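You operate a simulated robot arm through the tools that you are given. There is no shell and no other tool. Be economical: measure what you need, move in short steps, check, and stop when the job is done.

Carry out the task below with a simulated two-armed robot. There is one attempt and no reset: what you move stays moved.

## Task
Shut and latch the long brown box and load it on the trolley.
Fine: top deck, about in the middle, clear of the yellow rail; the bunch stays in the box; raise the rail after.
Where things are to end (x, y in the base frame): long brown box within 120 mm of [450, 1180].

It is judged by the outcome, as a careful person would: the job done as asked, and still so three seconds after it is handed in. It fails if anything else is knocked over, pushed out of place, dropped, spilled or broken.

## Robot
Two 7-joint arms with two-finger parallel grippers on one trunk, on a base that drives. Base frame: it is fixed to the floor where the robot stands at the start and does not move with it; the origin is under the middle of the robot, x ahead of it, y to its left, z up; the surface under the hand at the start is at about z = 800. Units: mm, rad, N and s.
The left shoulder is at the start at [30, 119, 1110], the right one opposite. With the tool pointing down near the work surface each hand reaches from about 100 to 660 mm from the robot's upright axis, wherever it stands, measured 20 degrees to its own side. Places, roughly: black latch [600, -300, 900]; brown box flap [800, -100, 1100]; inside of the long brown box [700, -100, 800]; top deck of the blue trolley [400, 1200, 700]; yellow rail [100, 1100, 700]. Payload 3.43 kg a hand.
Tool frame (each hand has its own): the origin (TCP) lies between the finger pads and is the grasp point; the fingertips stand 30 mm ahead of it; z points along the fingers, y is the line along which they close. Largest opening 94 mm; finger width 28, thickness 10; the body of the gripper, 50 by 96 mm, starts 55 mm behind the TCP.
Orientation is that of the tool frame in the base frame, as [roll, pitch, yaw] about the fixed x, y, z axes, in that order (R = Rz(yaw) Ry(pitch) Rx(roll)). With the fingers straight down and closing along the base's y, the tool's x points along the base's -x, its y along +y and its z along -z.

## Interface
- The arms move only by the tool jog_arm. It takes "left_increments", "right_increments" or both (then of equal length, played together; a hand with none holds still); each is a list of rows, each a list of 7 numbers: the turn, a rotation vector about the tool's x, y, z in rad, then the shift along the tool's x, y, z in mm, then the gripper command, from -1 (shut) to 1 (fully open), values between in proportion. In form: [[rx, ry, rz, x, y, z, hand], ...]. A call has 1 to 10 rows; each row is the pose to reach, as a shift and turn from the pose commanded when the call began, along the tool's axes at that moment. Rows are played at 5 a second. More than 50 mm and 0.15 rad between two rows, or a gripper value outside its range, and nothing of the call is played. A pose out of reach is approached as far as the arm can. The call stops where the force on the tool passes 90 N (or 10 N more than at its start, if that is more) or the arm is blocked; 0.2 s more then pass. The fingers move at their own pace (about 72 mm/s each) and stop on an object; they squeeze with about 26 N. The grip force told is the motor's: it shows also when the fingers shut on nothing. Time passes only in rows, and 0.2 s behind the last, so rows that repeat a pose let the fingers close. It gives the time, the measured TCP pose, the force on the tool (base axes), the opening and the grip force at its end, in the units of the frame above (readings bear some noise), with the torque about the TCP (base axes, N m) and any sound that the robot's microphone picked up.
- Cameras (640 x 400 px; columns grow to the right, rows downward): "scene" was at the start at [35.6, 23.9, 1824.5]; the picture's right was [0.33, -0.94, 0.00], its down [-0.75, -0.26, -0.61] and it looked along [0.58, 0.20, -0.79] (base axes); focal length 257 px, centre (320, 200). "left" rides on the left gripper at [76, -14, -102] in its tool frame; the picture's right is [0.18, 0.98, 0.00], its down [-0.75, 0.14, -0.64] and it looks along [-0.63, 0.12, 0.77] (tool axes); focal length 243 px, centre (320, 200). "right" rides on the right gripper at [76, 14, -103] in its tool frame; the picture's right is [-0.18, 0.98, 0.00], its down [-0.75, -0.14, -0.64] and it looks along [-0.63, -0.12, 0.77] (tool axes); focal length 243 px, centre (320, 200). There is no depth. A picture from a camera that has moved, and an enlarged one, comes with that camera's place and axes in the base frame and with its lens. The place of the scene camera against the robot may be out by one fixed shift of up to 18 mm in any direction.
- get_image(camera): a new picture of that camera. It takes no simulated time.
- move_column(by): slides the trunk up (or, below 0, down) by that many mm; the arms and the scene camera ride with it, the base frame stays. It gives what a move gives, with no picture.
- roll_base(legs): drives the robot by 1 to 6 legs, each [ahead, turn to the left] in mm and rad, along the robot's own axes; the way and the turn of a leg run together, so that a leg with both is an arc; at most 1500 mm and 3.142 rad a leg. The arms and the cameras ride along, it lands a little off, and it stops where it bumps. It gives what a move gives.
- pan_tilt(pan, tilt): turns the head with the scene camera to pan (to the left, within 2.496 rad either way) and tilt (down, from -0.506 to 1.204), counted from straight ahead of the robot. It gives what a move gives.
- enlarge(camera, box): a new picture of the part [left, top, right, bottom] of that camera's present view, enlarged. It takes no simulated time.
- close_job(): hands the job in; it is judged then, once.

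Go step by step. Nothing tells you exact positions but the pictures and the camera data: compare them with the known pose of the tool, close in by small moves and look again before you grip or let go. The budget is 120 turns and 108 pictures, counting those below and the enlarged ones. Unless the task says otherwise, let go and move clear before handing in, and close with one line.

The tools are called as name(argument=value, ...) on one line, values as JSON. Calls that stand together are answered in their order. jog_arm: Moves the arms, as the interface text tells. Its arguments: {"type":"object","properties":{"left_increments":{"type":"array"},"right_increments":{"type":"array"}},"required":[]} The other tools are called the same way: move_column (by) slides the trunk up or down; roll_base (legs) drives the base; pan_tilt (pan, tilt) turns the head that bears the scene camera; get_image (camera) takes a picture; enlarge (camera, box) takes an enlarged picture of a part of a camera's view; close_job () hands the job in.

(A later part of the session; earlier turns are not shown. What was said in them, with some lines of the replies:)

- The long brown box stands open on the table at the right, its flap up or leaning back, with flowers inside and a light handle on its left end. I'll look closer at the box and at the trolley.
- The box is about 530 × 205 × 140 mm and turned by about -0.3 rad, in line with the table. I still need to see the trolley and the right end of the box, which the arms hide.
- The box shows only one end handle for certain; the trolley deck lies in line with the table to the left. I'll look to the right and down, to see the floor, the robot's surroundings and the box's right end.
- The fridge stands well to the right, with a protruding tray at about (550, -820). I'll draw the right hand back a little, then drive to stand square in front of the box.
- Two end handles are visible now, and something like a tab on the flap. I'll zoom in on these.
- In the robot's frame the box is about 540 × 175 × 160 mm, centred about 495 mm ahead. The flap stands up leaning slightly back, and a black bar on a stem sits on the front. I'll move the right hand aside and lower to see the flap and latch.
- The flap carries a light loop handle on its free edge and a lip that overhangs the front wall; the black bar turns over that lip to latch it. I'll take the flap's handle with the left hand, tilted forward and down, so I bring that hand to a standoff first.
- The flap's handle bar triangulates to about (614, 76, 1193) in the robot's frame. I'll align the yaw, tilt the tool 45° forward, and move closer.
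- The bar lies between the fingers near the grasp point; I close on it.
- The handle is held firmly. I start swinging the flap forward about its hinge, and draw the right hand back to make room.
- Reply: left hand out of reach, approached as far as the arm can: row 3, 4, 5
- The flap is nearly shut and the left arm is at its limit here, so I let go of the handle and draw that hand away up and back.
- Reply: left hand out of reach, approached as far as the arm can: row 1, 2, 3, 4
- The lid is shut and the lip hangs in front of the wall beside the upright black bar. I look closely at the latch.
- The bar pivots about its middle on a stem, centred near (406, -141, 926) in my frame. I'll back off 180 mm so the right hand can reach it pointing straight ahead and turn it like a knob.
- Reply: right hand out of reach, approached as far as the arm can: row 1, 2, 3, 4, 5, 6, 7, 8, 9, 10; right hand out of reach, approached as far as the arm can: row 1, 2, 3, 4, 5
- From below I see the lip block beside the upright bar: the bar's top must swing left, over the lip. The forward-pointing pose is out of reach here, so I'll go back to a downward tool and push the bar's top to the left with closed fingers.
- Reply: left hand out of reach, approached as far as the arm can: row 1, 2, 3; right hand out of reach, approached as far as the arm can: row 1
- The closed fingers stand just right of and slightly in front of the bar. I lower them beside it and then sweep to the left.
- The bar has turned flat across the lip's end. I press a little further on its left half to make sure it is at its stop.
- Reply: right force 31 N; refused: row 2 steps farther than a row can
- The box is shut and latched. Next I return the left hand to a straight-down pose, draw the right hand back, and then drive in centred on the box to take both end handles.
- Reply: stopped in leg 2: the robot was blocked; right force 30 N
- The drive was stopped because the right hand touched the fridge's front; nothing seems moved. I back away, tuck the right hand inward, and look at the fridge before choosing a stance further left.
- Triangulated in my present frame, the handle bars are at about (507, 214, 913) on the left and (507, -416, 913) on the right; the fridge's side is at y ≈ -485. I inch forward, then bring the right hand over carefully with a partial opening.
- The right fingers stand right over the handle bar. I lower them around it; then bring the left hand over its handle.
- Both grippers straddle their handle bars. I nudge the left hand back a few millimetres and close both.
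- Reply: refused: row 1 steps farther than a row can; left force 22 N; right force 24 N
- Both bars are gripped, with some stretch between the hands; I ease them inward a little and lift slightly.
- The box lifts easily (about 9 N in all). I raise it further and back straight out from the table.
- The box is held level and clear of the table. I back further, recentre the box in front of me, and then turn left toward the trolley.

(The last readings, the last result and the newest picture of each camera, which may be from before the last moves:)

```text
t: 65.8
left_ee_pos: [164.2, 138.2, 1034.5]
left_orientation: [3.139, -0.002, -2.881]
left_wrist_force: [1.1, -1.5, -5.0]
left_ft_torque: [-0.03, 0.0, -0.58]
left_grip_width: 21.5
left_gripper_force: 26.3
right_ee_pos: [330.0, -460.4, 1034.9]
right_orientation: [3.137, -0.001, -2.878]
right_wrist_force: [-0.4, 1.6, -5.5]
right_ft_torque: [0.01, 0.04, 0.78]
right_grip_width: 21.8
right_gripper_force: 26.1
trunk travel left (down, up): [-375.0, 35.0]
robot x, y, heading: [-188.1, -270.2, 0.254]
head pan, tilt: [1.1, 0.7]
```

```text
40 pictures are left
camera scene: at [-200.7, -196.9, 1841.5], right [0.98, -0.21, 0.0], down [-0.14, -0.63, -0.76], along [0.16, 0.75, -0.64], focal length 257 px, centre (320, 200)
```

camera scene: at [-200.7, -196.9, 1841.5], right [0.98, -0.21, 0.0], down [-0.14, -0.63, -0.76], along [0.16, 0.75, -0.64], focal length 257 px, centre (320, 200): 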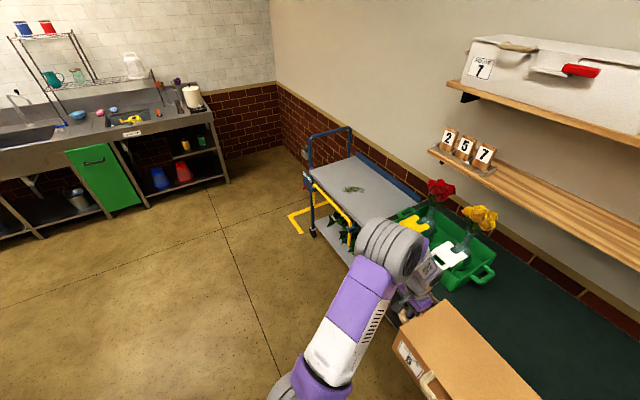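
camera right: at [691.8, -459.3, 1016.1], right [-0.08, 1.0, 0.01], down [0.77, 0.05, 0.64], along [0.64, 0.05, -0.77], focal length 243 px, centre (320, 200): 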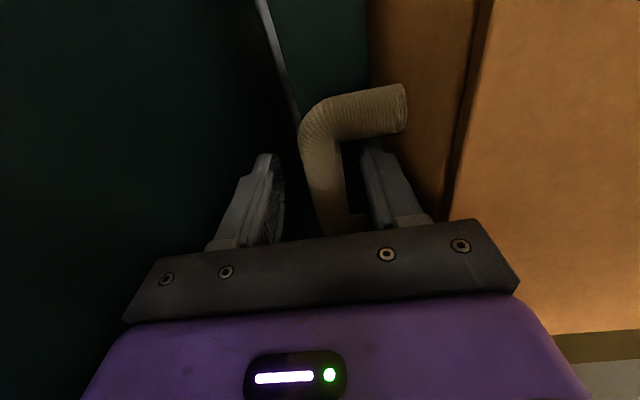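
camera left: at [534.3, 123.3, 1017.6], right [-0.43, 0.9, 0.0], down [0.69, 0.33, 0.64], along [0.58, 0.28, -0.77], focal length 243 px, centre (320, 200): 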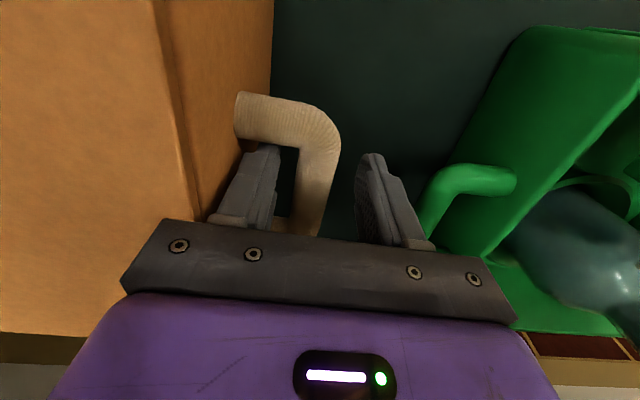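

enlarge(camera="scene", box=[270, 110, 450, 260])

```text
2.67 times, centred on (360, 185) of scene
camera zoom: at [-200.7, -196.9, 1841.5], right [0.98, -0.21, 0.0], down [-0.14, -0.63, -0.76], along [0.16, 0.75, -0.64], focal length 686 px, centre (213, 240)
```

zoom: 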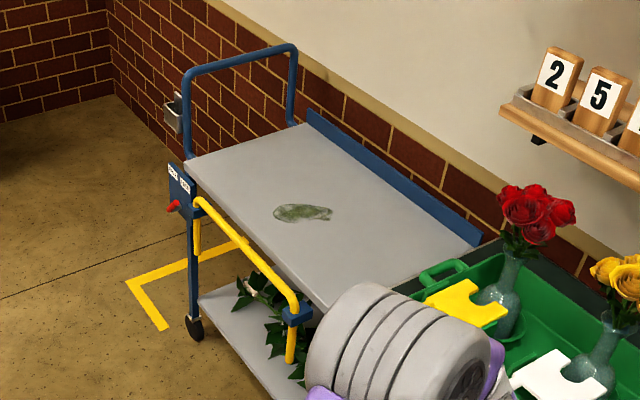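

The trolley's deck runs from about (296, 826) to (507, 1606), with the yellow rail in front of it and a blue push handle at the far end. I turn left, drive along the aisle and turn back to face the trolley.

roll_base(legs=[[0, 1.594], [1216, 0]])

roll_base(legs=[[0, -1.571]])

pan_tilt(pan=0.0, tilt=0.85)

get_image(camera="scene")

```text
t: 75.9
left_ee_pos: [-935.5, 1248.2, 1034.6]
left_orientation: [3.14, -0.001, -1.294]
left_wrist_force: [2.9, 0.6, -4.2]
left_ft_torque: [-0.04, -0.02, -0.38]
left_grip_width: 21.5
left_gripper_force: 25.8
right_ee_pos: [-339.4, 1422.6, 1035.3]
right_orientation: [3.136, -0.001, -1.293]
right_wrist_force: [-3.3, -0.9, -4.3]
right_ft_torque: [-0.04, 0.04, 0.74]
right_grip_width: 21.9
right_gripper_force: 26.4
trunk travel left (down, up): [-375.0, 35.0]
robot x, y, heading: [-519.0, 906.6, 1.845]
head pan, tilt: [1.1, 0.7]
```

```text
t: 80.1
left_ee_pos: [-174.9, 1320.7, 1033.6]
left_orientation: [3.139, -0.001, -2.863]
left_wrist_force: [1.4, 0.2, -4.1]
left_ft_torque: [0.05, 0.08, -0.08]
left_grip_width: 21.7
left_gripper_force: 25.6
right_ee_pos: [0.3, 724.2, 1035.4]
right_orientation: [3.136, 0.0, -2.862]
right_wrist_force: [-0.9, -0.2, -3.6]
right_ft_torque: [0.02, 0.01, 0.79]
right_grip_width: 21.9
right_gripper_force: 26.0
trunk travel left (down, up): [-375.0, 35.0]
robot x, y, heading: [-517.0, 904.6, 0.272]
head pan, tilt: [1.1, 0.7]
```

```text
t: 81.5
left_ee_pos: [-174.9, 1321.5, 1034.7]
left_orientation: [3.138, -0.002, -2.862]
left_wrist_force: [1.0, 1.7, -4.1]
left_ft_torque: [0.04, -0.12, -0.15]
left_grip_width: 21.8
left_gripper_force: 26.0
right_ee_pos: [0.2, 723.9, 1035.1]
right_orientation: [3.137, -0.001, -2.861]
right_wrist_force: [-0.7, -0.9, -4.0]
right_ft_torque: [-0.06, 0.19, 0.75]
right_grip_width: 21.7
right_gripper_force: 26.2
trunk travel left (down, up): [-375.0, 35.0]
robot x, y, heading: [-518.1, 906.2, 0.275]
head pan, tilt: [0.0, 0.85]
```

```text
38 pictures are left
camera scene: at [-477.0, 917.6, 1829.3], right [0.27, -0.96, 0.0], down [-0.72, -0.2, -0.66], along [0.64, 0.18, -0.75], focal length 257 px, centre (320, 200)
```

scene: 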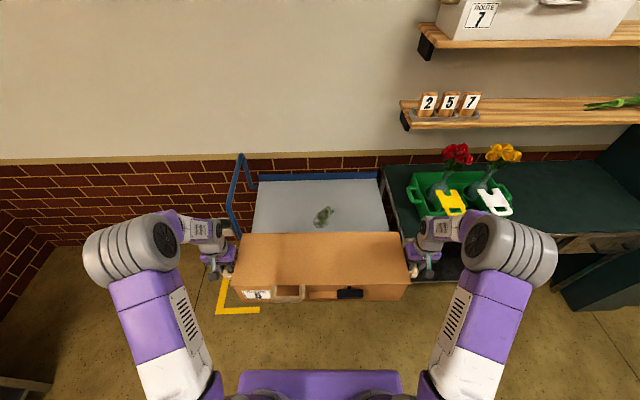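

I'm in front of the trolley with the box. The fit between the push handle (left) and the table's end (right) is tight for the hands, so I measure both.

get_image(camera="right")

get_image(camera="left")

enlarge(camera="scene", box=[200, 140, 440, 290])

```text
37 pictures are left
camera right: at [-77.1, 715.4, 1137.9], right [-0.09, 1.0, 0.01], down [0.76, 0.07, 0.64], along [0.64, 0.06, -0.77], focal length 243 px, centre (320, 200)
```

right: 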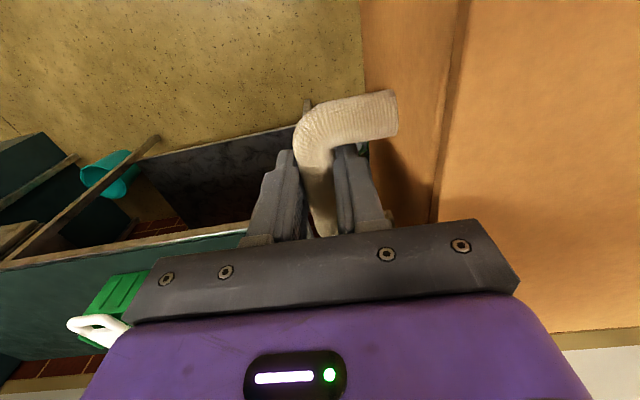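

```text
36 pictures are left
camera left: at [-244.6, 1288.1, 1138.0], right [-0.45, 0.9, 0.0], down [0.69, 0.34, 0.64], along [0.57, 0.29, -0.77], focal length 243 px, centre (320, 200)
```

left: 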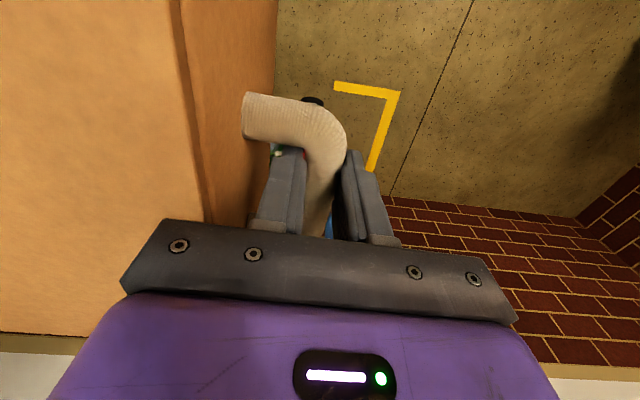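

```text
2.67 times, centred on (320, 215) of scene
camera zoom: at [-477.0, 917.6, 1829.3], right [0.27, -0.96, 0.0], down [-0.72, -0.2, -0.66], along [0.64, 0.18, -0.75], focal length 686 px, centre (320, 160)
```

zoom: 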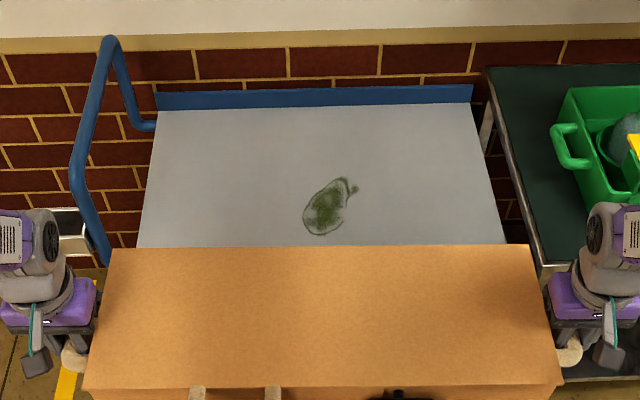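

Measured: deck Y from -363 to +365 in my frame, push-handle posts at Y ≈ 392, table end at Y ≈ -403 — the hands fit if I shift 12 mm right. I extend the arms forward first, then drive in.

jog_arm(left_increments=[[0, 0, 0, -20, -3, 0, -1], [0, 0, 0, -40, -6, 0, -1], [0, 0, 0, -60, -9, 0, -1], [0, 0, 0, -80, -12, 0, -1], [0, 0, 0, -98, -12, 0, -1], [0, 0, 0, -114, -12, 0, -1]], right_increments=[[0, 0, 0, -20, -3, 0, -1], [0, 0, 0, -40, -6, 0, -1], [0, 0, 0, -60, -9, 0, -1], [0, 0, 0, -80, -12, 0, -1], [0, 0, 0, -98, -12, 0, -1], [0, 0, 0, -114, -12, 0, -1]])

roll_base(legs=[[340, 0]])

get_image(camera="scene")

```text
t: 82.9
left_ee_pos: [-61.6, 1341.1, 1033.2]
left_orientation: [3.141, -0.004, -2.865]
left_wrist_force: [1.2, 0.0, -5.4]
left_ft_torque: [0.04, 0.03, -0.06]
left_grip_width: 21.5
left_gripper_force: 26.2
right_ee_pos: [114.9, 743.8, 1034.7]
right_orientation: [3.136, -0.001, -2.864]
right_wrist_force: [-0.1, -0.5, -5.1]
right_ft_torque: [-0.07, 0.04, 0.74]
right_grip_width: 21.9
right_gripper_force: 26.2
trunk travel left (down, up): [-375.0, 35.0]
robot x, y, heading: [-517.2, 904.8, 0.27]
head pan, tilt: [0.0, 0.85]
```

```text
t: 85.1
left_ee_pos: [264.2, 1432.8, 1034.2]
left_orientation: [3.138, -0.002, -2.86]
left_wrist_force: [1.3, 0.4, -3.3]
left_ft_torque: [-0.04, 0.04, -0.22]
left_grip_width: 21.7
left_gripper_force: 25.7
right_ee_pos: [442.0, 836.2, 1035.2]
right_orientation: [3.134, -0.001, -2.861]
right_wrist_force: [-0.9, 0.8, -5.1]
right_ft_torque: [0.03, 0.04, 0.73]
right_grip_width: 21.4
right_gripper_force: 25.6
trunk travel left (down, up): [-375.0, 35.0]
robot x, y, heading: [-189.9, 995.0, 0.271]
head pan, tilt: [0.0, 0.85]
```

```text
34 pictures are left
camera scene: at [-148.8, 1009.1, 1829.3], right [0.27, -0.96, 0.0], down [-0.72, -0.2, -0.66], along [0.64, 0.18, -0.75], focal length 257 px, centre (320, 200)
```

scene: 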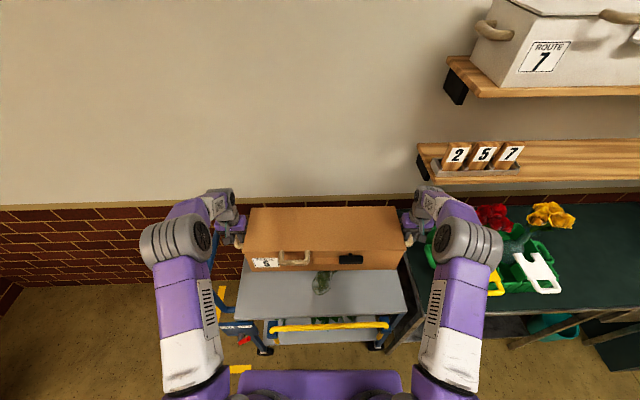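

enlarge(camera="scene", box=[190, 190, 450, 390])

```text
2.00 times, centred on (320, 290) of scene
camera zoom: at [-148.8, 1009.1, 1829.3], right [0.27, -0.96, 0.0], down [-0.72, -0.2, -0.66], along [0.64, 0.18, -0.75], focal length 515 px, centre (320, 20)
```

zoom: 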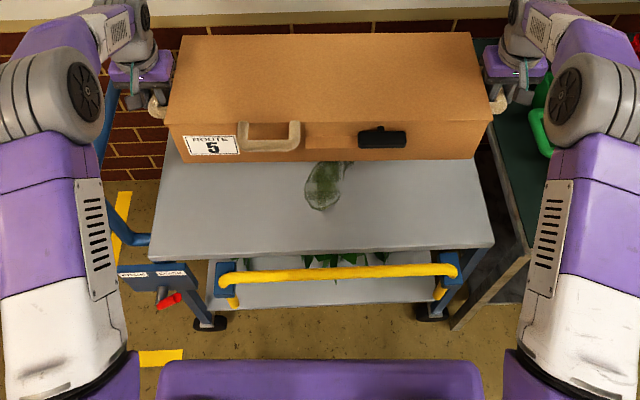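

roll_base(legs=[[42, 0]])

jog_arm(left_increments=[[0, 0, 0, 0, 0, 35, -1], [0, 0, 0, 0, 0, 70, -1], [0, 0, 0, 0, 0, 105, -1], [0, 0, 0, 0, 0, 140, -1]], right_increments=[[0, 0, 0, 0, 0, 35, -1], [0, 0, 0, 0, 0, 70, -1], [0, 0, 0, 0, 0, 105, -1], [0, 0, 0, 0, 0, 140, -1]])

get_image(camera="scene")

get_image(camera="left")

get_image(camera="right")

```text
t: 86.0
left_ee_pos: [304.2, 1443.6, 1035.4]
left_orientation: [3.14, -0.002, -2.863]
left_wrist_force: [0.6, 0.3, -5.0]
left_ft_torque: [-0.01, 0.02, -0.23]
left_grip_width: 21.6
left_gripper_force: 26.3
right_ee_pos: [481.4, 845.5, 1036.4]
right_orientation: [3.135, 0.001, -2.862]
right_wrist_force: [0.5, -1.4, -4.7]
right_ft_torque: [0.01, 0.1, 0.72]
right_grip_width: 21.8
right_gripper_force: 25.9
trunk travel left (down, up): [-375.0, 35.0]
robot x, y, heading: [-151.3, 1005.0, 0.27]
head pan, tilt: [0.0, 0.85]
```

```text
t: 87.0
left_ee_pos: [305.3, 1443.4, 893.3]
left_orientation: [3.138, -0.002, -2.862]
left_wrist_force: [-0.3, 5.7, -3.4]
left_ft_torque: [0.15, -0.14, -0.16]
left_grip_width: 21.5
left_gripper_force: 25.8
right_ee_pos: [481.4, 847.6, 893.1]
right_orientation: [3.137, -0.002, -2.864]
right_wrist_force: [1.6, -5.9, -5.1]
right_ft_torque: [-0.18, 0.28, 0.73]
right_grip_width: 21.8
right_gripper_force: 25.8
trunk travel left (down, up): [-375.0, 35.0]
robot x, y, heading: [-151.9, 1008.4, 0.271]
head pan, tilt: [0.0, 0.85]
```

```text
32 pictures are left
camera scene: at [-107.6, 1020.5, 1829.2], right [0.27, -0.96, 0.0], down [-0.72, -0.2, -0.66], along [0.63, 0.18, -0.75], focal length 257 px, centre (320, 200)
```

scene: 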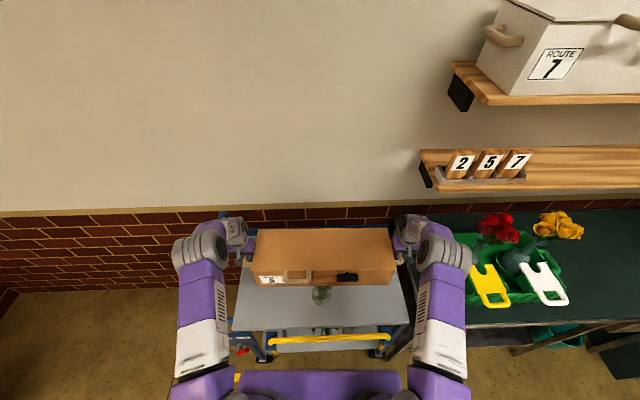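

```text
31 pictures are left
camera left: at [235.4, 1410.6, 997.4], right [-0.45, 0.89, 0.0], down [0.69, 0.34, 0.64], along [0.57, 0.29, -0.77], focal length 243 px, centre (320, 200)
```

left: 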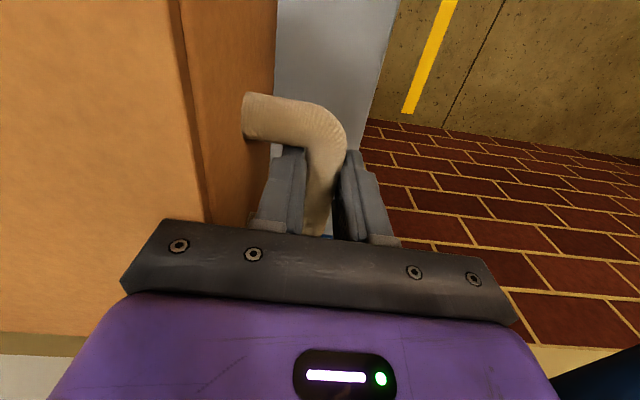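

```text
30 pictures are left
camera right: at [404.7, 838.7, 997.2], right [-0.09, 1.0, 0.0], down [0.77, 0.07, 0.64], along [0.64, 0.06, -0.77], focal length 243 px, centre (320, 200)
```

right: 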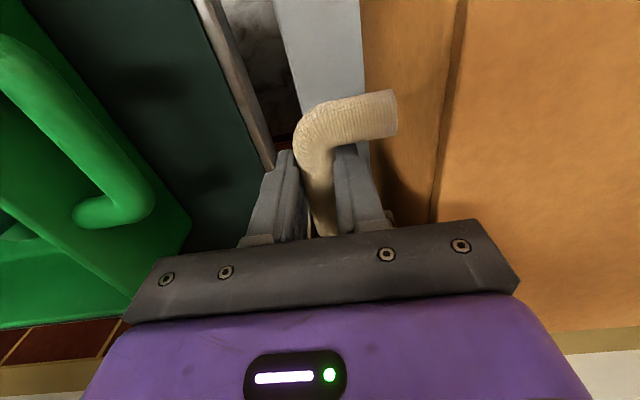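

Clearances look fine on both sides. I lower the box toward the deck, slowly at the end.

jog_arm(left_increments=[[0, 0, 0, 0, 0, 25, -1], [0, 0, 0, 0, 0, 50, -1], [0, 0, 0, 0, 0, 66, -1]], right_increments=[[0, 0, 0, 0, 0, 25, -1], [0, 0, 0, 0, 0, 50, -1], [0, 0, 0, 0, 0, 66, -1]])

get_image(camera="scene")

```text
t: 87.8
left_ee_pos: [305.0, 1444.4, 843.2]
left_orientation: [-3.14, 0.028, -2.863]
left_wrist_force: [-1.2, -7.6, 69.4]
left_ft_torque: [-0.75, -0.2, -0.66]
left_grip_width: 26.5
left_gripper_force: 26.1
right_ee_pos: [483.1, 846.9, 846.4]
right_orientation: [3.141, 0.031, -2.862]
right_wrist_force: [4.8, 2.3, 50.3]
right_ft_torque: [0.06, -0.03, 0.69]
right_grip_width: 26.4
right_gripper_force: 28.0
trunk travel left (down, up): [-375.0, 35.0]
robot x, y, heading: [-150.6, 1008.1, 0.272]
head pan, tilt: [0.0, 0.85]
```

```text
29 pictures are left
camera scene: at [-125.2, 1017.7, 1831.3], right [0.27, -0.96, 0.0], down [-0.72, -0.2, -0.67], along [0.64, 0.18, -0.75], focal length 257 px, centre (320, 200)
```

scene: 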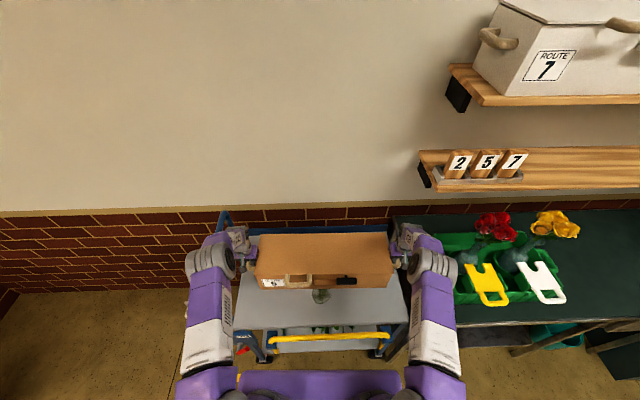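

The box is resting on the deck, with extra pressing force. I ease the hands up to unload it before opening.

jog_arm(left_increments=[[0, 0, 0, 0, 0, -2, -1], [0, 0, 0, 0, 0, -4, -1]], right_increments=[[0, 0, 0, 0, 0, -2, -1], [0, 0, 0, 0, 0, -4, -1]])

```text
t: 88.4
left_ee_pos: [304.2, 1443.9, 840.9]
left_orientation: [3.138, 0.021, -2.862]
left_wrist_force: [1.6, -8.5, 59.3]
left_ft_torque: [-2.06, -0.04, -0.45]
left_grip_width: 25.9
left_gripper_force: 25.8
right_ee_pos: [481.6, 848.0, 842.9]
right_orientation: [3.136, 0.019, -2.861]
right_wrist_force: [10.6, 11.8, 43.5]
right_ft_torque: [0.97, 0.51, 0.25]
right_grip_width: 26.6
right_gripper_force: 25.9
trunk travel left (down, up): [-375.0, 35.0]
robot x, y, heading: [-150.2, 1007.4, 0.273]
head pan, tilt: [0.0, 0.85]
```

jog_arm(left_increments=[[0, 0, 0, 0, 0, -4, -1], [0, 0, 0, 0, 0, -8, -1], [0, 0, 0, 0, 0, -9, -1]], right_increments=[[0, 0, 0, 0, 0, -4, -1], [0, 0, 0, 0, 0, -8, -1], [0, 0, 0, 0, 0, -9, -1]])

```text
t: 89.2
left_ee_pos: [303.5, 1443.9, 843.2]
left_orientation: [3.139, 0.002, -2.864]
left_wrist_force: [8.8, -3.1, 19.3]
left_ft_torque: [-0.83, -1.76, -0.79]
left_grip_width: 26.1
left_gripper_force: 25.5
right_ee_pos: [478.3, 848.1, 843.0]
right_orientation: [3.135, -0.002, -2.86]
right_wrist_force: [5.3, 5.2, 12.3]
right_ft_torque: [1.29, -1.26, 0.51]
right_grip_width: 26.3
right_gripper_force: 25.7
trunk travel left (down, up): [-375.0, 35.0]
robot x, y, heading: [-154.1, 1007.3, 0.274]
head pan, tilt: [0.0, 0.85]
```

jog_arm(left_increments=[[0, 0, 0, 0, 0, -3, -1], [0, 0, 0, 0, 0, -3, -0.4], [0, 0, 0, 0, 0, -3, 0], [0, 0, 0, 0, 0, -3, 0]], right_increments=[[0, 0, 0, 0, 0, -3, -1], [0, 0, 0, 0, 0, -3, -0.4], [0, 0, 0, 0, 0, -3, 0], [0, 0, 0, 0, 0, -3, 0]])

get_image(camera="left")

get_image(camera="right")

```text
t: 90.2
left_ee_pos: [301.3, 1445.4, 843.0]
left_orientation: [3.139, -0.003, -2.863]
left_wrist_force: [-0.2, -0.1, 0.3]
left_ft_torque: [0.0, 0.0, -0.01]
left_grip_width: 46.8
left_gripper_force: 0.0
right_ee_pos: [479.6, 847.8, 844.5]
right_orientation: [3.135, -0.001, -2.862]
right_wrist_force: [0.0, -0.4, 0.2]
right_ft_torque: [0.0, 0.03, 0.0]
right_grip_width: 46.9
right_gripper_force: 0.1
trunk travel left (down, up): [-375.0, 35.0]
robot x, y, heading: [-152.6, 1008.4, 0.274]
head pan, tilt: [0.0, 0.85]
```

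```text
28 pictures are left
camera left: at [233.1, 1411.0, 947.5], right [-0.45, 0.89, 0.0], down [0.69, 0.34, 0.64], along [0.57, 0.29, -0.77], focal length 243 px, centre (320, 200)
```

left: 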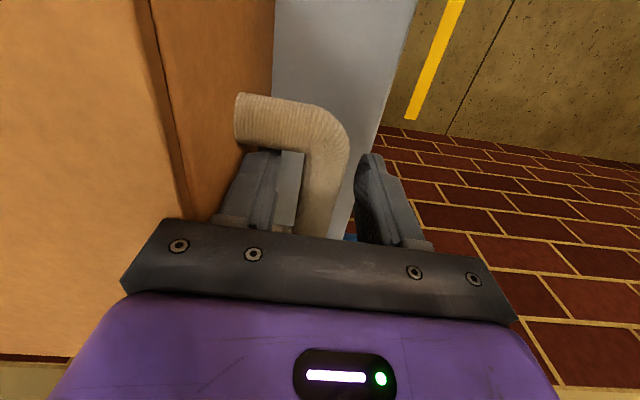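

```text
27 pictures are left
camera right: at [403.1, 839.2, 947.6], right [-0.1, 1.0, 0.01], down [0.77, 0.07, 0.64], along [0.64, 0.07, -0.77], focal length 243 px, centre (320, 200)
```

right: 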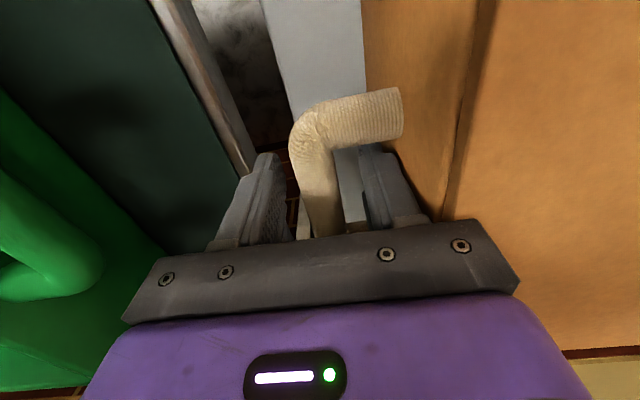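

Both hands are free of the bars. I lift straight up, then back off to look at the rail.

jog_arm(left_increments=[[0, 0, 0, 0, 0, -20, 0], [0, 0, 0, 0, 0, -50, 0], [0, 0, 0, 0, 0, -90, 0], [0, 0, 0, 0, 0, -130, 0], [0, 0, 0, 0, 0, -170, 0], [0, 0, 0, 0, 0, -210, 0]], right_increments=[[0, 0, 0, 0, 0, -20, 0], [0, 0, 0, 0, 0, -50, 0], [0, 0, 0, 0, 0, -90, 0], [0, 0, 0, 0, 0, -130, 0], [0, 0, 0, 0, 0, -170, 0], [0, 0, 0, 0, 0, -210, 0]])

roll_base(legs=[[-200, 0]])

get_image(camera="scene")

enlarge(camera="scene", box=[210, 190, 430, 370])

```text
t: 91.6
left_ee_pos: [303.3, 1441.8, 1054.8]
left_orientation: [3.138, -0.002, -2.863]
left_wrist_force: [-0.7, -0.8, 0.6]
left_ft_torque: [0.0, -0.03, 0.01]
left_grip_width: 46.9
left_gripper_force: 0.0
right_ee_pos: [479.7, 844.6, 1057.9]
right_orientation: [3.135, 0.0, -2.861]
right_wrist_force: [-0.2, 0.0, 0.8]
right_ft_torque: [0.02, -0.03, -0.01]
right_grip_width: 47.3
right_gripper_force: 0.1
trunk travel left (down, up): [-375.0, 35.0]
robot x, y, heading: [-151.9, 1007.8, 0.272]
head pan, tilt: [0.0, 0.85]
```

```text
t: 93.2
left_ee_pos: [112.7, 1390.1, 1055.7]
left_orientation: [3.139, -0.001, -2.861]
left_wrist_force: [0.0, 0.2, 0.5]
left_ft_torque: [0.0, -0.02, 0.01]
left_grip_width: 46.8
left_gripper_force: 0.1
right_ee_pos: [289.6, 793.3, 1055.9]
right_orientation: [3.135, 0.001, -2.859]
right_wrist_force: [-0.3, -0.7, 0.1]
right_ft_torque: [0.0, -0.03, 0.01]
right_grip_width: 46.9
right_gripper_force: 0.1
trunk travel left (down, up): [-375.0, 35.0]
robot x, y, heading: [-342.5, 950.6, 0.278]
head pan, tilt: [0.0, 0.85]
```

```text
26 pictures are left
camera scene: at [-300.9, 966.6, 1829.3], right [0.27, -0.96, 0.0], down [-0.72, -0.2, -0.66], along [0.64, 0.18, -0.75], focal length 257 px, centre (320, 200)
```

scene: 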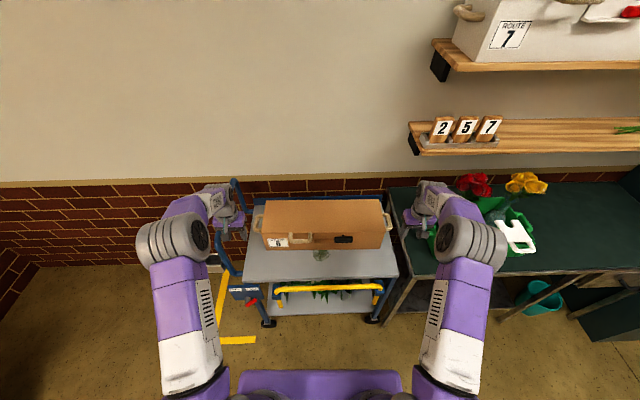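

```text
2.22 times, centred on (320, 280) of scene
camera zoom: at [-300.9, 966.6, 1829.3], right [0.27, -0.96, 0.0], down [-0.72, -0.2, -0.66], along [0.64, 0.18, -0.75], focal length 572 px, centre (320, 22)
```

zoom: 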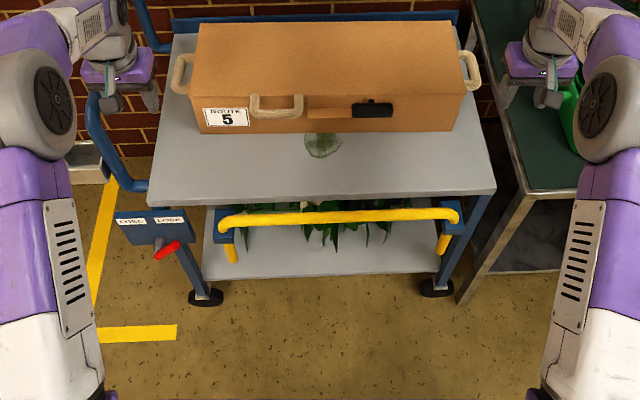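

The box sits squarely on the deck. Now the rail: it looks like a bar with legs through blue brackets, and a red lever beside FREE/LOCK labels. I zoom in.

enlarge(camera="scene", box=[220, 270, 290, 315])

enlarge(camera="scene", box=[330, 265, 400, 315])

```text
8.89 times, centred on (255, 292) of scene
camera zoom: at [-300.9, 966.6, 1829.3], right [0.27, -0.96, 0.0], down [-0.72, -0.2, -0.66], along [0.64, 0.18, -0.75], focal length 2287 px, centre (898, -622)
```

zoom: 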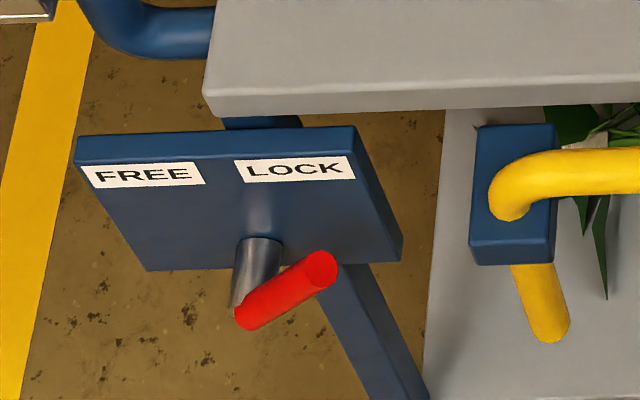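

```text
8.00 times, centred on (365, 290) of scene
camera zoom: at [-300.9, 966.6, 1829.3], right [0.27, -0.96, 0.0], down [-0.72, -0.2, -0.66], along [0.64, 0.18, -0.75], focal length 2058 px, centre (-40, -520)
```

zoom: 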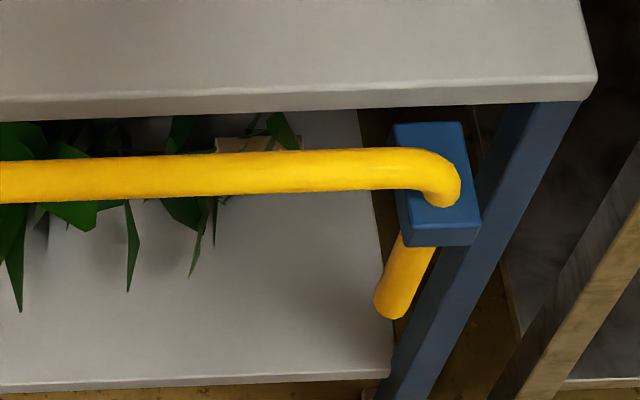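

The rail is a U-bar whose legs run down through blue blocks, so it slides straight up; the red lever stands at LOCK. I bring the left hand, turned to close across the bar, over the middle of the rail.

jog_arm(left_increments=[[0, 0, 0.15, 4, -29, 10, 0.2], [0, 0, 0.3, 8, -58, 20, 0.2], [0, 0, 0.45, 12, -87, 30, 0.2], [0, 0, 0.6, 16, -116, 40, 0.2], [0, 0, 0.75, 20, -145, 55, 0.2], [0, 0, 0.9, 24, -174, 70, 0.2], [0, 0, 1.05, 28, -203, 90, 0.2], [0, 0, 1.2, 32, -232, 110, 0.2], [0, 0, 1.35, 40, -261, 130, 0.2], [0, 0, 1.5, 48, -290, 150, 0.2]])

jog_arm(left_increments=[[0, 0, 0.07, 0, 0, 0, 0.2]])

get_image(camera="left")

get_image(camera="scene")

```text
t: 95.4
left_ee_pos: [146.8, 1098.8, 903.7]
left_orientation: [3.141, -0.001, 1.918]
left_wrist_force: [1.3, 0.5, -0.1]
left_ft_torque: [0.01, -0.02, 0.02]
left_grip_width: 56.3
left_gripper_force: 0.0
right_ee_pos: [290.7, 792.0, 1055.8]
right_orientation: [3.133, -0.001, -2.862]
right_wrist_force: [0.6, -0.3, 0.6]
right_ft_torque: [0.03, -0.03, -0.01]
right_grip_width: 47.1
right_gripper_force: 0.0
trunk travel left (down, up): [-375.0, 35.0]
robot x, y, heading: [-342.6, 958.3, 0.276]
head pan, tilt: [0.0, 0.85]
```

```text
t: 95.8
left_ee_pos: [146.8, 1098.2, 903.8]
left_orientation: [-3.139, -0.001, 1.849]
left_wrist_force: [-1.1, -0.2, 0.0]
left_ft_torque: [-0.01, 0.0, 0.03]
left_grip_width: 56.3
left_gripper_force: 0.0
right_ee_pos: [290.6, 792.5, 1055.4]
right_orientation: [3.134, 0.0, -2.86]
right_wrist_force: [-0.2, 0.0, -0.6]
right_ft_torque: [0.02, 0.02, -0.01]
right_grip_width: 47.0
right_gripper_force: 0.1
trunk travel left (down, up): [-375.0, 35.0]
robot x, y, heading: [-343.5, 953.9, 0.274]
head pan, tilt: [0.0, 0.85]
```

```text
22 pictures are left
camera left: at [112.3, 1168.9, 1007.6], right [0.9, 0.45, 0.0], down [0.34, -0.69, 0.64], along [0.29, -0.57, -0.77], focal length 243 px, centre (320, 200)
```

left: 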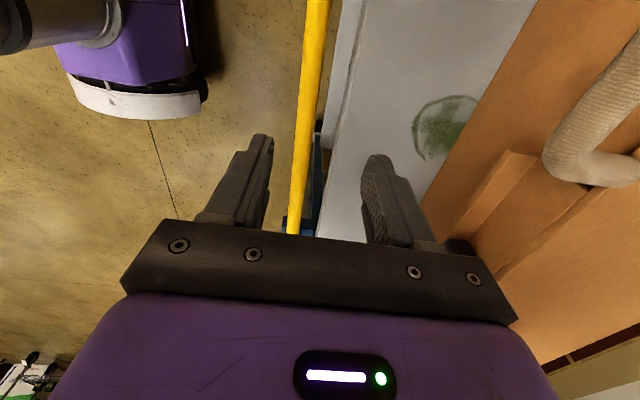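

```text
21 pictures are left
camera scene: at [-300.3, 966.4, 1829.3], right [0.27, -0.96, 0.0], down [-0.72, -0.2, -0.66], along [0.64, 0.18, -0.75], focal length 257 px, centre (320, 200)
```

scene: 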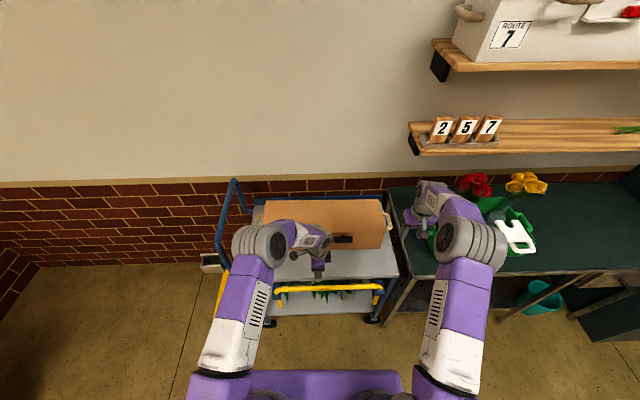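

jog_arm(left_increments=[[0, 0, 0, 0, -11, 30, -0.15], [0, 0, 0, 0, -11, 70, -0.15], [0, 0, 0, 0, -11, 110, -0.15]])

get_image(camera="left")

```text
t: 96.6
left_ee_pos: [135.9, 1095.4, 794.1]
left_orientation: [3.141, -0.002, 1.85]
left_wrist_force: [0.2, -0.5, -0.5]
left_ft_torque: [-0.01, -0.02, -0.01]
left_grip_width: 39.8
left_gripper_force: 0.1
right_ee_pos: [290.1, 792.8, 1055.7]
right_orientation: [3.134, -0.001, -2.863]
right_wrist_force: [-0.8, 0.5, 1.2]
right_ft_torque: [0.01, 0.0, 0.02]
right_grip_width: 46.9
right_gripper_force: 0.0
trunk travel left (down, up): [-375.0, 35.0]
robot x, y, heading: [-339.4, 955.1, 0.273]
head pan, tilt: [0.0, 0.85]
```

```text
20 pictures are left
camera left: at [101.6, 1165.9, 898.0], right [0.89, 0.45, 0.0], down [0.34, -0.69, 0.64], along [0.29, -0.57, -0.77], focal length 243 px, centre (320, 200)
```

left: 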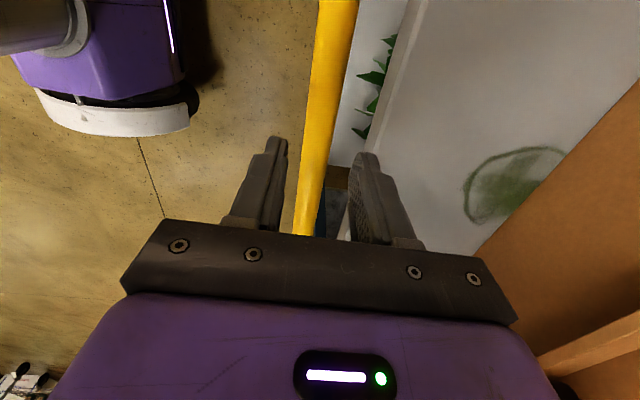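

jog_arm(left_increments=[[0, 0, 0, 0, 1, 25, -0.15], [0, 0, 0, 0, 1, 45, -0.15], [0, 0, 0, 0, 1, 60, -0.15]])

get_image(camera="left")

```text
t: 97.4
left_ee_pos: [136.1, 1094.9, 734.0]
left_orientation: [-3.139, -0.001, 1.851]
left_wrist_force: [0.0, -0.4, 0.0]
left_ft_torque: [-0.07, 0.01, 0.03]
left_grip_width: 39.7
left_gripper_force: 0.0
right_ee_pos: [290.9, 791.4, 1055.4]
right_orientation: [3.134, 0.001, -2.863]
right_wrist_force: [0.1, -0.2, -0.3]
right_ft_torque: [0.03, 0.0, 0.02]
right_grip_width: 46.7
right_gripper_force: 0.1
trunk travel left (down, up): [-375.0, 35.0]
robot x, y, heading: [-339.4, 954.2, 0.271]
head pan, tilt: [0.0, 0.85]
```

```text
19 pictures are left
camera left: at [101.7, 1166.3, 837.6], right [0.89, 0.45, 0.0], down [0.34, -0.69, 0.64], along [0.29, -0.57, -0.77], focal length 243 px, centre (320, 200)
```

left: 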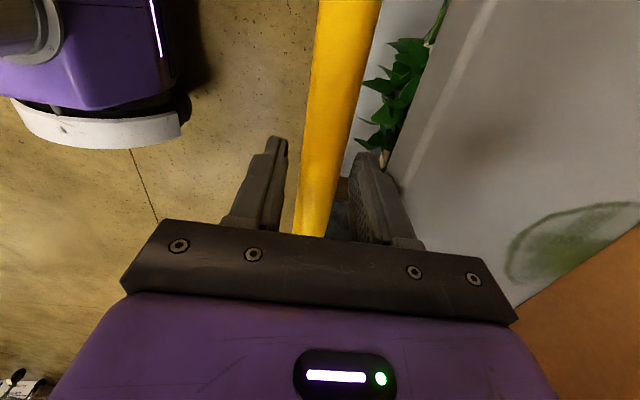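

jog_arm(left_increments=[[0, 0, 0, 0, 0, 10, -0.15], [0, 0, 0, 0, 0, 20, -0.15], [0, 0, 0, 0, 0, 20, -0.6], [0, 0, 0, 0, 0, 20, -1], [0, 0, 0, 0, 0, 20, -1]])

get_image(camera="left")

```text
t: 98.6
left_ee_pos: [134.8, 1095.6, 713.2]
left_orientation: [-3.137, -0.002, 1.852]
left_wrist_force: [-4.7, -1.9, -1.6]
left_ft_torque: [-0.04, -0.04, 1.09]
left_grip_width: 26.9
left_gripper_force: 44.7
right_ee_pos: [290.6, 791.9, 1055.2]
right_orientation: [3.135, -0.001, -2.86]
right_wrist_force: [0.2, 0.0, -0.2]
right_ft_torque: [-0.01, 0.03, 0.01]
right_grip_width: 47.1
right_gripper_force: 0.1
trunk travel left (down, up): [-375.0, 35.0]
robot x, y, heading: [-342.9, 953.4, 0.275]
head pan, tilt: [0.0, 0.85]
```

```text
18 pictures are left
camera left: at [100.8, 1166.1, 817.4], right [0.89, 0.45, 0.0], down [0.35, -0.68, 0.64], along [0.29, -0.57, -0.77], focal length 243 px, centre (320, 200)
```

left: 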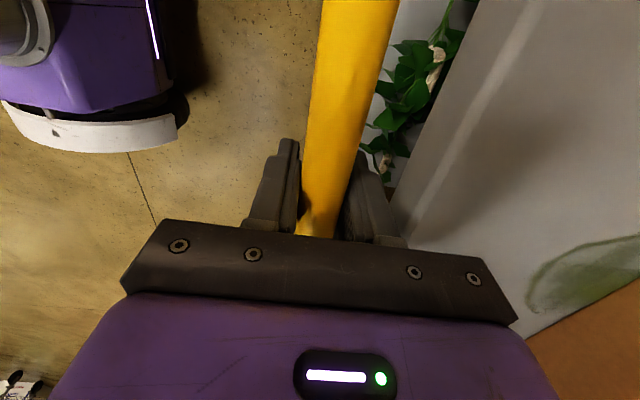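

The bar is gripped. I try a gentle lift to see whether the lever holds the rail.

jog_arm(left_increments=[[0, 0, 0, 0, 0, -4, -1], [0, 0, 0, 0, 0, -8, -1], [0, 0, 0, 0, 0, -12, -1]])

```text
t: 99.4
left_ee_pos: [136.1, 1095.1, 725.5]
left_orientation: [-3.138, -0.003, 1.85]
left_wrist_force: [-7.6, -4.3, -9.0]
left_ft_torque: [-0.51, -0.22, 1.05]
left_grip_width: 26.9
left_gripper_force: 44.7
right_ee_pos: [290.7, 793.1, 1055.4]
right_orientation: [3.135, -0.001, -2.861]
right_wrist_force: [-0.3, 0.4, -0.3]
right_ft_torque: [0.01, 0.01, 0.03]
right_grip_width: 47.1
right_gripper_force: 0.0
trunk travel left (down, up): [-375.0, 35.0]
robot x, y, heading: [-346.1, 957.5, 0.272]
head pan, tilt: [0.0, 0.85]
```

jog_arm(left_increments=[[0, 0, 0, 0, 0, -15, -1], [0, 0, 0, 0, 0, -30, -1], [0, 0, 0, 0, 0, -45, -1]])

enlarge(camera="scene", box=[210, 190, 430, 370])

```text
t: 100.2
left_ee_pos: [135.9, 1095.6, 770.6]
left_orientation: [-3.139, -0.001, 1.851]
left_wrist_force: [-11.1, -6.0, -7.5]
left_ft_torque: [0.13, -0.26, 1.02]
left_grip_width: 26.9
left_gripper_force: 44.8
right_ee_pos: [290.2, 792.1, 1056.0]
right_orientation: [3.134, 0.0, -2.861]
right_wrist_force: [0.5, 0.2, -0.5]
right_ft_torque: [0.01, 0.0, 0.01]
right_grip_width: 47.1
right_gripper_force: 0.0
trunk travel left (down, up): [-375.0, 35.0]
robot x, y, heading: [-341.2, 956.7, 0.275]
head pan, tilt: [0.0, 0.85]
```

```text
2.22 times, centred on (320, 280) of scene
camera zoom: at [-301.4, 966.0, 1829.3], right [0.27, -0.96, 0.0], down [-0.72, -0.2, -0.66], along [0.64, 0.18, -0.75], focal length 572 px, centre (320, 22)
```

zoom: 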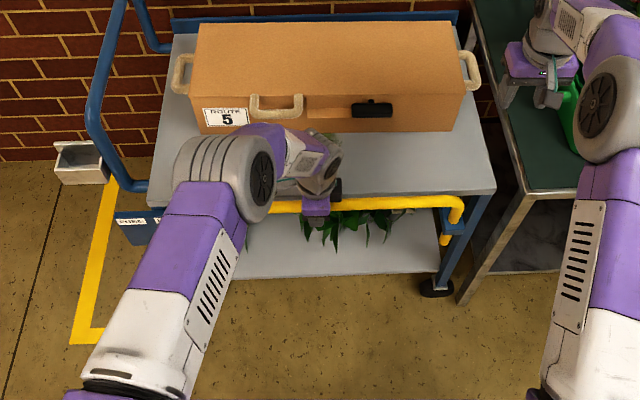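

The rail slides up freely. I continue until it reaches its stop.

jog_arm(left_increments=[[0, 0, 0, 0, 0, -15, -1], [0, 0, 0, 0, 0, -30, -1], [0, 0, 0, 0, 0, -45, -1], [0, 0, 0, 0, 0, -60, -1], [0, 0, 0, 0, 0, -75, -1]])

enlarge(camera="scene", box=[210, 190, 430, 370])

```text
t: 101.4
left_ee_pos: [135.6, 1096.1, 843.7]
left_orientation: [-3.137, -0.001, 1.85]
left_wrist_force: [-9.4, -5.8, -20.3]
left_ft_torque: [-0.04, -0.17, 1.06]
left_grip_width: 26.7
left_gripper_force: 44.6
right_ee_pos: [292.2, 792.1, 1056.1]
right_orientation: [3.134, -0.002, -2.86]
right_wrist_force: [0.0, -1.1, 0.0]
right_ft_torque: [-0.01, 0.02, -0.02]
right_grip_width: 47.1
right_gripper_force: 0.1
trunk travel left (down, up): [-375.0, 35.0]
robot x, y, heading: [-340.0, 955.1, 0.276]
head pan, tilt: [0.0, 0.85]
```

```text
2.22 times, centred on (320, 280) of scene
camera zoom: at [-299.1, 966.9, 1829.1], right [0.27, -0.96, 0.0], down [-0.72, -0.2, -0.66], along [0.63, 0.18, -0.75], focal length 572 px, centre (320, 22)
```

zoom: 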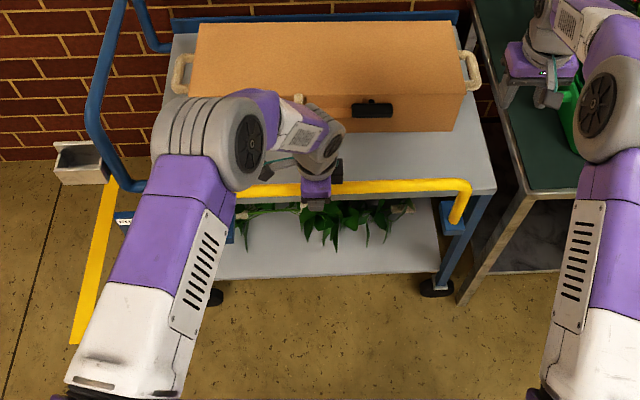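

jog_arm(left_increments=[[0, 0, 0, 0, 0, -3, -1], [0, 0, 0, 0, 0, -6, -1], [0, 0, 0, 0, 0, -6, -1]])

```text
t: 102.2
left_ee_pos: [134.9, 1095.0, 848.4]
left_orientation: [-3.135, -0.003, 1.851]
left_wrist_force: [-6.7, -1.7, -34.7]
left_ft_torque: [0.02, -0.05, 1.01]
left_grip_width: 26.6
left_gripper_force: 44.8
right_ee_pos: [291.8, 793.3, 1054.8]
right_orientation: [3.135, -0.003, -2.86]
right_wrist_force: [0.5, 0.7, -0.2]
right_ft_torque: [0.0, 0.01, 0.04]
right_grip_width: 47.0
right_gripper_force: 0.0
trunk travel left (down, up): [-375.0, 35.0]
robot x, y, heading: [-342.9, 954.8, 0.271]
head pan, tilt: [0.0, 0.85]
```

The rail is at its upper stop (force rising). I check whether it holds itself by easing down a few millimetres while still gripping.

jog_arm(left_increments=[[0, 0, 0, 0, 0, 4, -1], [0, 0, 0, 0, 0, 8, -1], [0, 0, 0, 0, 0, 10, -1]])

```text
t: 103.0
left_ee_pos: [135.9, 1095.2, 842.4]
left_orientation: [-3.141, -0.003, 1.849]
left_wrist_force: [-15.4, 0.2, 0.1]
left_ft_torque: [0.59, 0.29, 0.94]
left_grip_width: 26.9
left_gripper_force: 45.3
right_ee_pos: [290.1, 792.3, 1057.5]
right_orientation: [3.137, 0.001, -2.863]
right_wrist_force: [0.7, 0.0, -0.2]
right_ft_torque: [0.02, -0.02, -0.05]
right_grip_width: 46.9
right_gripper_force: 0.0
trunk travel left (down, up): [-375.0, 35.0]
robot x, y, heading: [-339.2, 957.3, 0.275]
head pan, tilt: [0.0, 0.85]
```

jog_arm(left_increments=[[0, 0, 0, 0, 0, 3, -1], [0, 0, 0, 0, 0, 5, -1], [0, 0, 0, 0, 0, 5, -1]])

```text
t: 103.8
left_ee_pos: [134.9, 1096.2, 837.3]
left_orientation: [-3.139, -0.002, 1.85]
left_wrist_force: [-17.0, -1.5, 0.9]
left_ft_torque: [0.08, -0.05, 1.04]
left_grip_width: 26.5
left_gripper_force: 45.2
right_ee_pos: [287.7, 792.4, 1055.4]
right_orientation: [3.137, 0.003, -2.862]
right_wrist_force: [-0.1, -0.2, 0.3]
right_ft_torque: [0.01, 0.02, 0.01]
right_grip_width: 47.1
right_gripper_force: 0.0
trunk travel left (down, up): [-375.0, 35.0]
robot x, y, heading: [-342.7, 958.8, 0.275]
head pan, tilt: [0.0, 0.85]
```

Friction alone seems to hold the rail. I bring it back to the top, and open the fingers slightly to see it stay.

jog_arm(left_increments=[[0, 0, 0, 0, 0, -5, -1], [0, 0, 0, 0, 0, -10, -1], [0, 0, 0, 0, 0, -11, -1], [0, 0, 0, 0, 0, -9, -0.9], [0, 0, 0, 0, 0, -9, -0.4], [0, 0, 0, 0, 0, -9, -0.15], [0, 0, 0, 0, 0, -9, -0.15]])

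get_image(camera="left")

```text
t: 105.4
left_ee_pos: [137.7, 1095.7, 846.9]
left_orientation: [3.141, -0.004, 1.851]
left_wrist_force: [0.6, -0.5, 0.3]
left_ft_torque: [0.01, -0.02, 0.01]
left_grip_width: 40.1
left_gripper_force: 0.0
right_ee_pos: [290.0, 792.8, 1054.9]
right_orientation: [3.135, 0.0, -2.861]
right_wrist_force: [-1.2, -0.1, 0.1]
right_ft_torque: [-0.02, -0.03, -0.02]
right_grip_width: 46.9
right_gripper_force: 0.2
trunk travel left (down, up): [-375.0, 35.0]
robot x, y, heading: [-346.7, 949.8, 0.277]
head pan, tilt: [0.0, 0.85]
```

```text
15 pictures are left
camera left: at [102.9, 1166.4, 950.1], right [0.89, 0.45, 0.0], down [0.34, -0.69, 0.64], along [0.29, -0.57, -0.77], focal length 243 px, centre (320, 200)
```

left: 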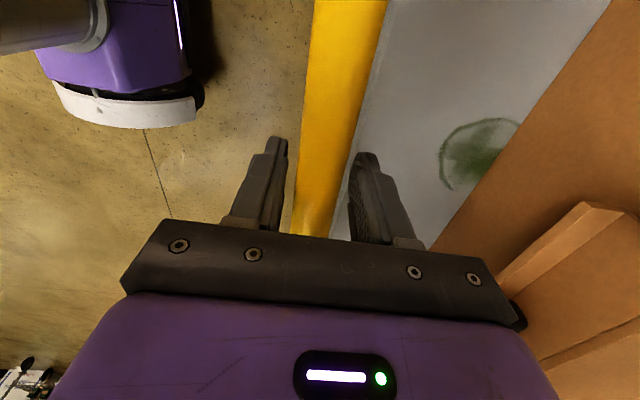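

The rail seems to stay. I wait two seconds with the fingers still around it and compare.

jog_arm(left_increments=[[0, 0, 0, 0, 0, 0, -0.15], [0, 0, 0, 0, 0, 0, -0.15], [0, 0, 0, 0, 0, 0, -0.15], [0, 0, 0, 0, 0, 0, -0.15], [0, 0, 0, 0, 0, 0, -0.15], [0, 0, 0, 0, 0, 0, -0.15], [0, 0, 0, 0, 0, 0, -0.15], [0, 0, 0, 0, 0, 0, -0.15], [0, 0, 0, 0, 0, 0, -0.15], [0, 0, 0, 0, 0, 0, -0.15]])

get_image(camera="left")

```text
t: 107.6
left_ee_pos: [135.8, 1094.8, 846.4]
left_orientation: [-3.14, -0.001, 1.849]
left_wrist_force: [0.4, -0.2, 0.3]
left_ft_torque: [-0.01, 0.0, -0.01]
left_grip_width: 39.9
left_gripper_force: 0.0
right_ee_pos: [289.3, 791.9, 1056.4]
right_orientation: [3.132, 0.0, -2.862]
right_wrist_force: [0.3, -0.2, 0.4]
right_ft_torque: [-0.02, 0.03, -0.01]
right_grip_width: 46.8
right_gripper_force: 0.0
trunk travel left (down, up): [-375.0, 35.0]
robot x, y, heading: [-340.4, 951.2, 0.279]
head pan, tilt: [0.0, 0.85]
```

```text
14 pictures are left
camera left: at [102.4, 1166.4, 949.9], right [0.89, 0.45, 0.0], down [0.34, -0.69, 0.64], along [0.29, -0.57, -0.77], focal length 243 px, centre (320, 200)
```

left: 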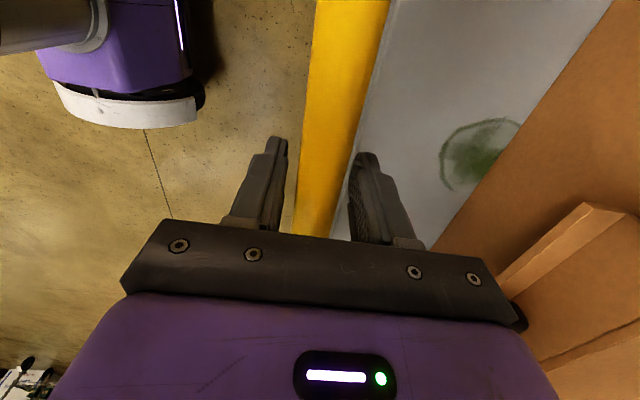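

The rail holds. I lift the left hand clear, back away, and take a final look.

jog_arm(left_increments=[[0, 0, 0, 0, 0, -25, -0.15], [0, 0, 0, 0, 0, -65, -0.15], [0, 0, 0, 0, 0, -105, -0.15], [0, 0, 0, 0, 0, -145, -0.15], [0, 0, 0, 0, 0, -185, -0.15], [0, 0, 0, 0, 0, -220, -0.15]])

roll_base(legs=[[-300, 0]])

get_image(camera="scene")

enlarge(camera="scene", box=[220, 140, 420, 290])

```text
t: 109.0
left_ee_pos: [136.7, 1095.4, 1067.1]
left_orientation: [-3.139, -0.003, 1.848]
left_wrist_force: [-0.2, -0.7, 0.8]
left_ft_torque: [0.01, 0.03, 0.01]
left_grip_width: 39.9
left_gripper_force: 0.0
right_ee_pos: [291.2, 792.4, 1056.7]
right_orientation: [3.134, 0.001, -2.862]
right_wrist_force: [0.0, -0.3, 0.3]
right_ft_torque: [0.0, 0.0, 0.01]
right_grip_width: 46.9
right_gripper_force: 0.1
trunk travel left (down, up): [-375.0, 35.0]
robot x, y, heading: [-336.8, 958.4, 0.275]
head pan, tilt: [0.0, 0.85]
```

```text
t: 111.0
left_ee_pos: [-152.9, 1014.0, 1066.6]
left_orientation: [-3.14, -0.002, 1.848]
left_wrist_force: [0.0, -0.6, 0.5]
left_ft_torque: [0.0, 0.0, 0.01]
left_grip_width: 40.0
left_gripper_force: 0.0
right_ee_pos: [-0.5, 710.3, 1055.6]
right_orientation: [3.134, 0.001, -2.86]
right_wrist_force: [0.4, 0.3, 0.4]
right_ft_torque: [0.02, 0.0, -0.01]
right_grip_width: 46.9
right_gripper_force: 0.0
trunk travel left (down, up): [-375.0, 35.0]
robot x, y, heading: [-630.4, 876.1, 0.274]
head pan, tilt: [0.0, 0.85]
```

```text
13 pictures are left
camera scene: at [-591.1, 885.4, 1829.3], right [0.27, -0.96, 0.0], down [-0.72, -0.2, -0.66], along [0.64, 0.18, -0.75], focal length 257 px, centre (320, 200)
```

scene: 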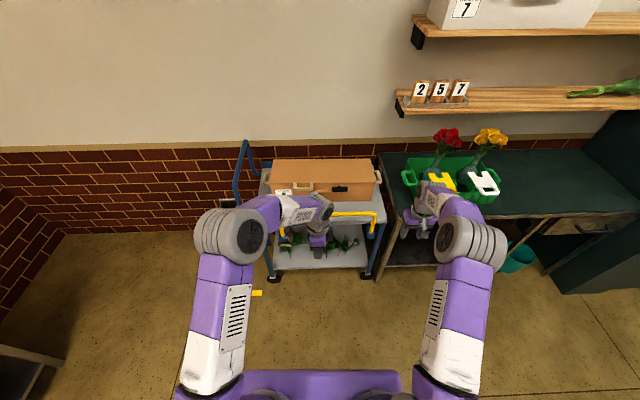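

```text
2.67 times, centred on (320, 215) of scene
camera zoom: at [-591.1, 885.4, 1829.3], right [0.27, -0.96, 0.0], down [-0.72, -0.2, -0.66], along [0.64, 0.18, -0.75], focal length 686 px, centre (320, 160)
```

zoom: 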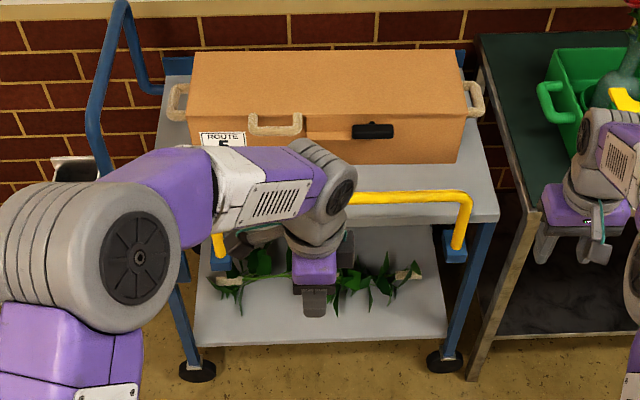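

The box is latched on the top deck at about (393, 1150), roughly 65 mm from the target point. The rail is up and holding, both hands are clear, and nothing else looks moved.

close_job()

```text
The job is handed in.
```

The long brown box is shut and latched with the bunch inside. It sits near the middle of the trolley's top deck, about 65 mm from the target point, and the yellow rail is raised in front of it. On the way, the right hand bumped the fridge front once; nothing appeared to move.
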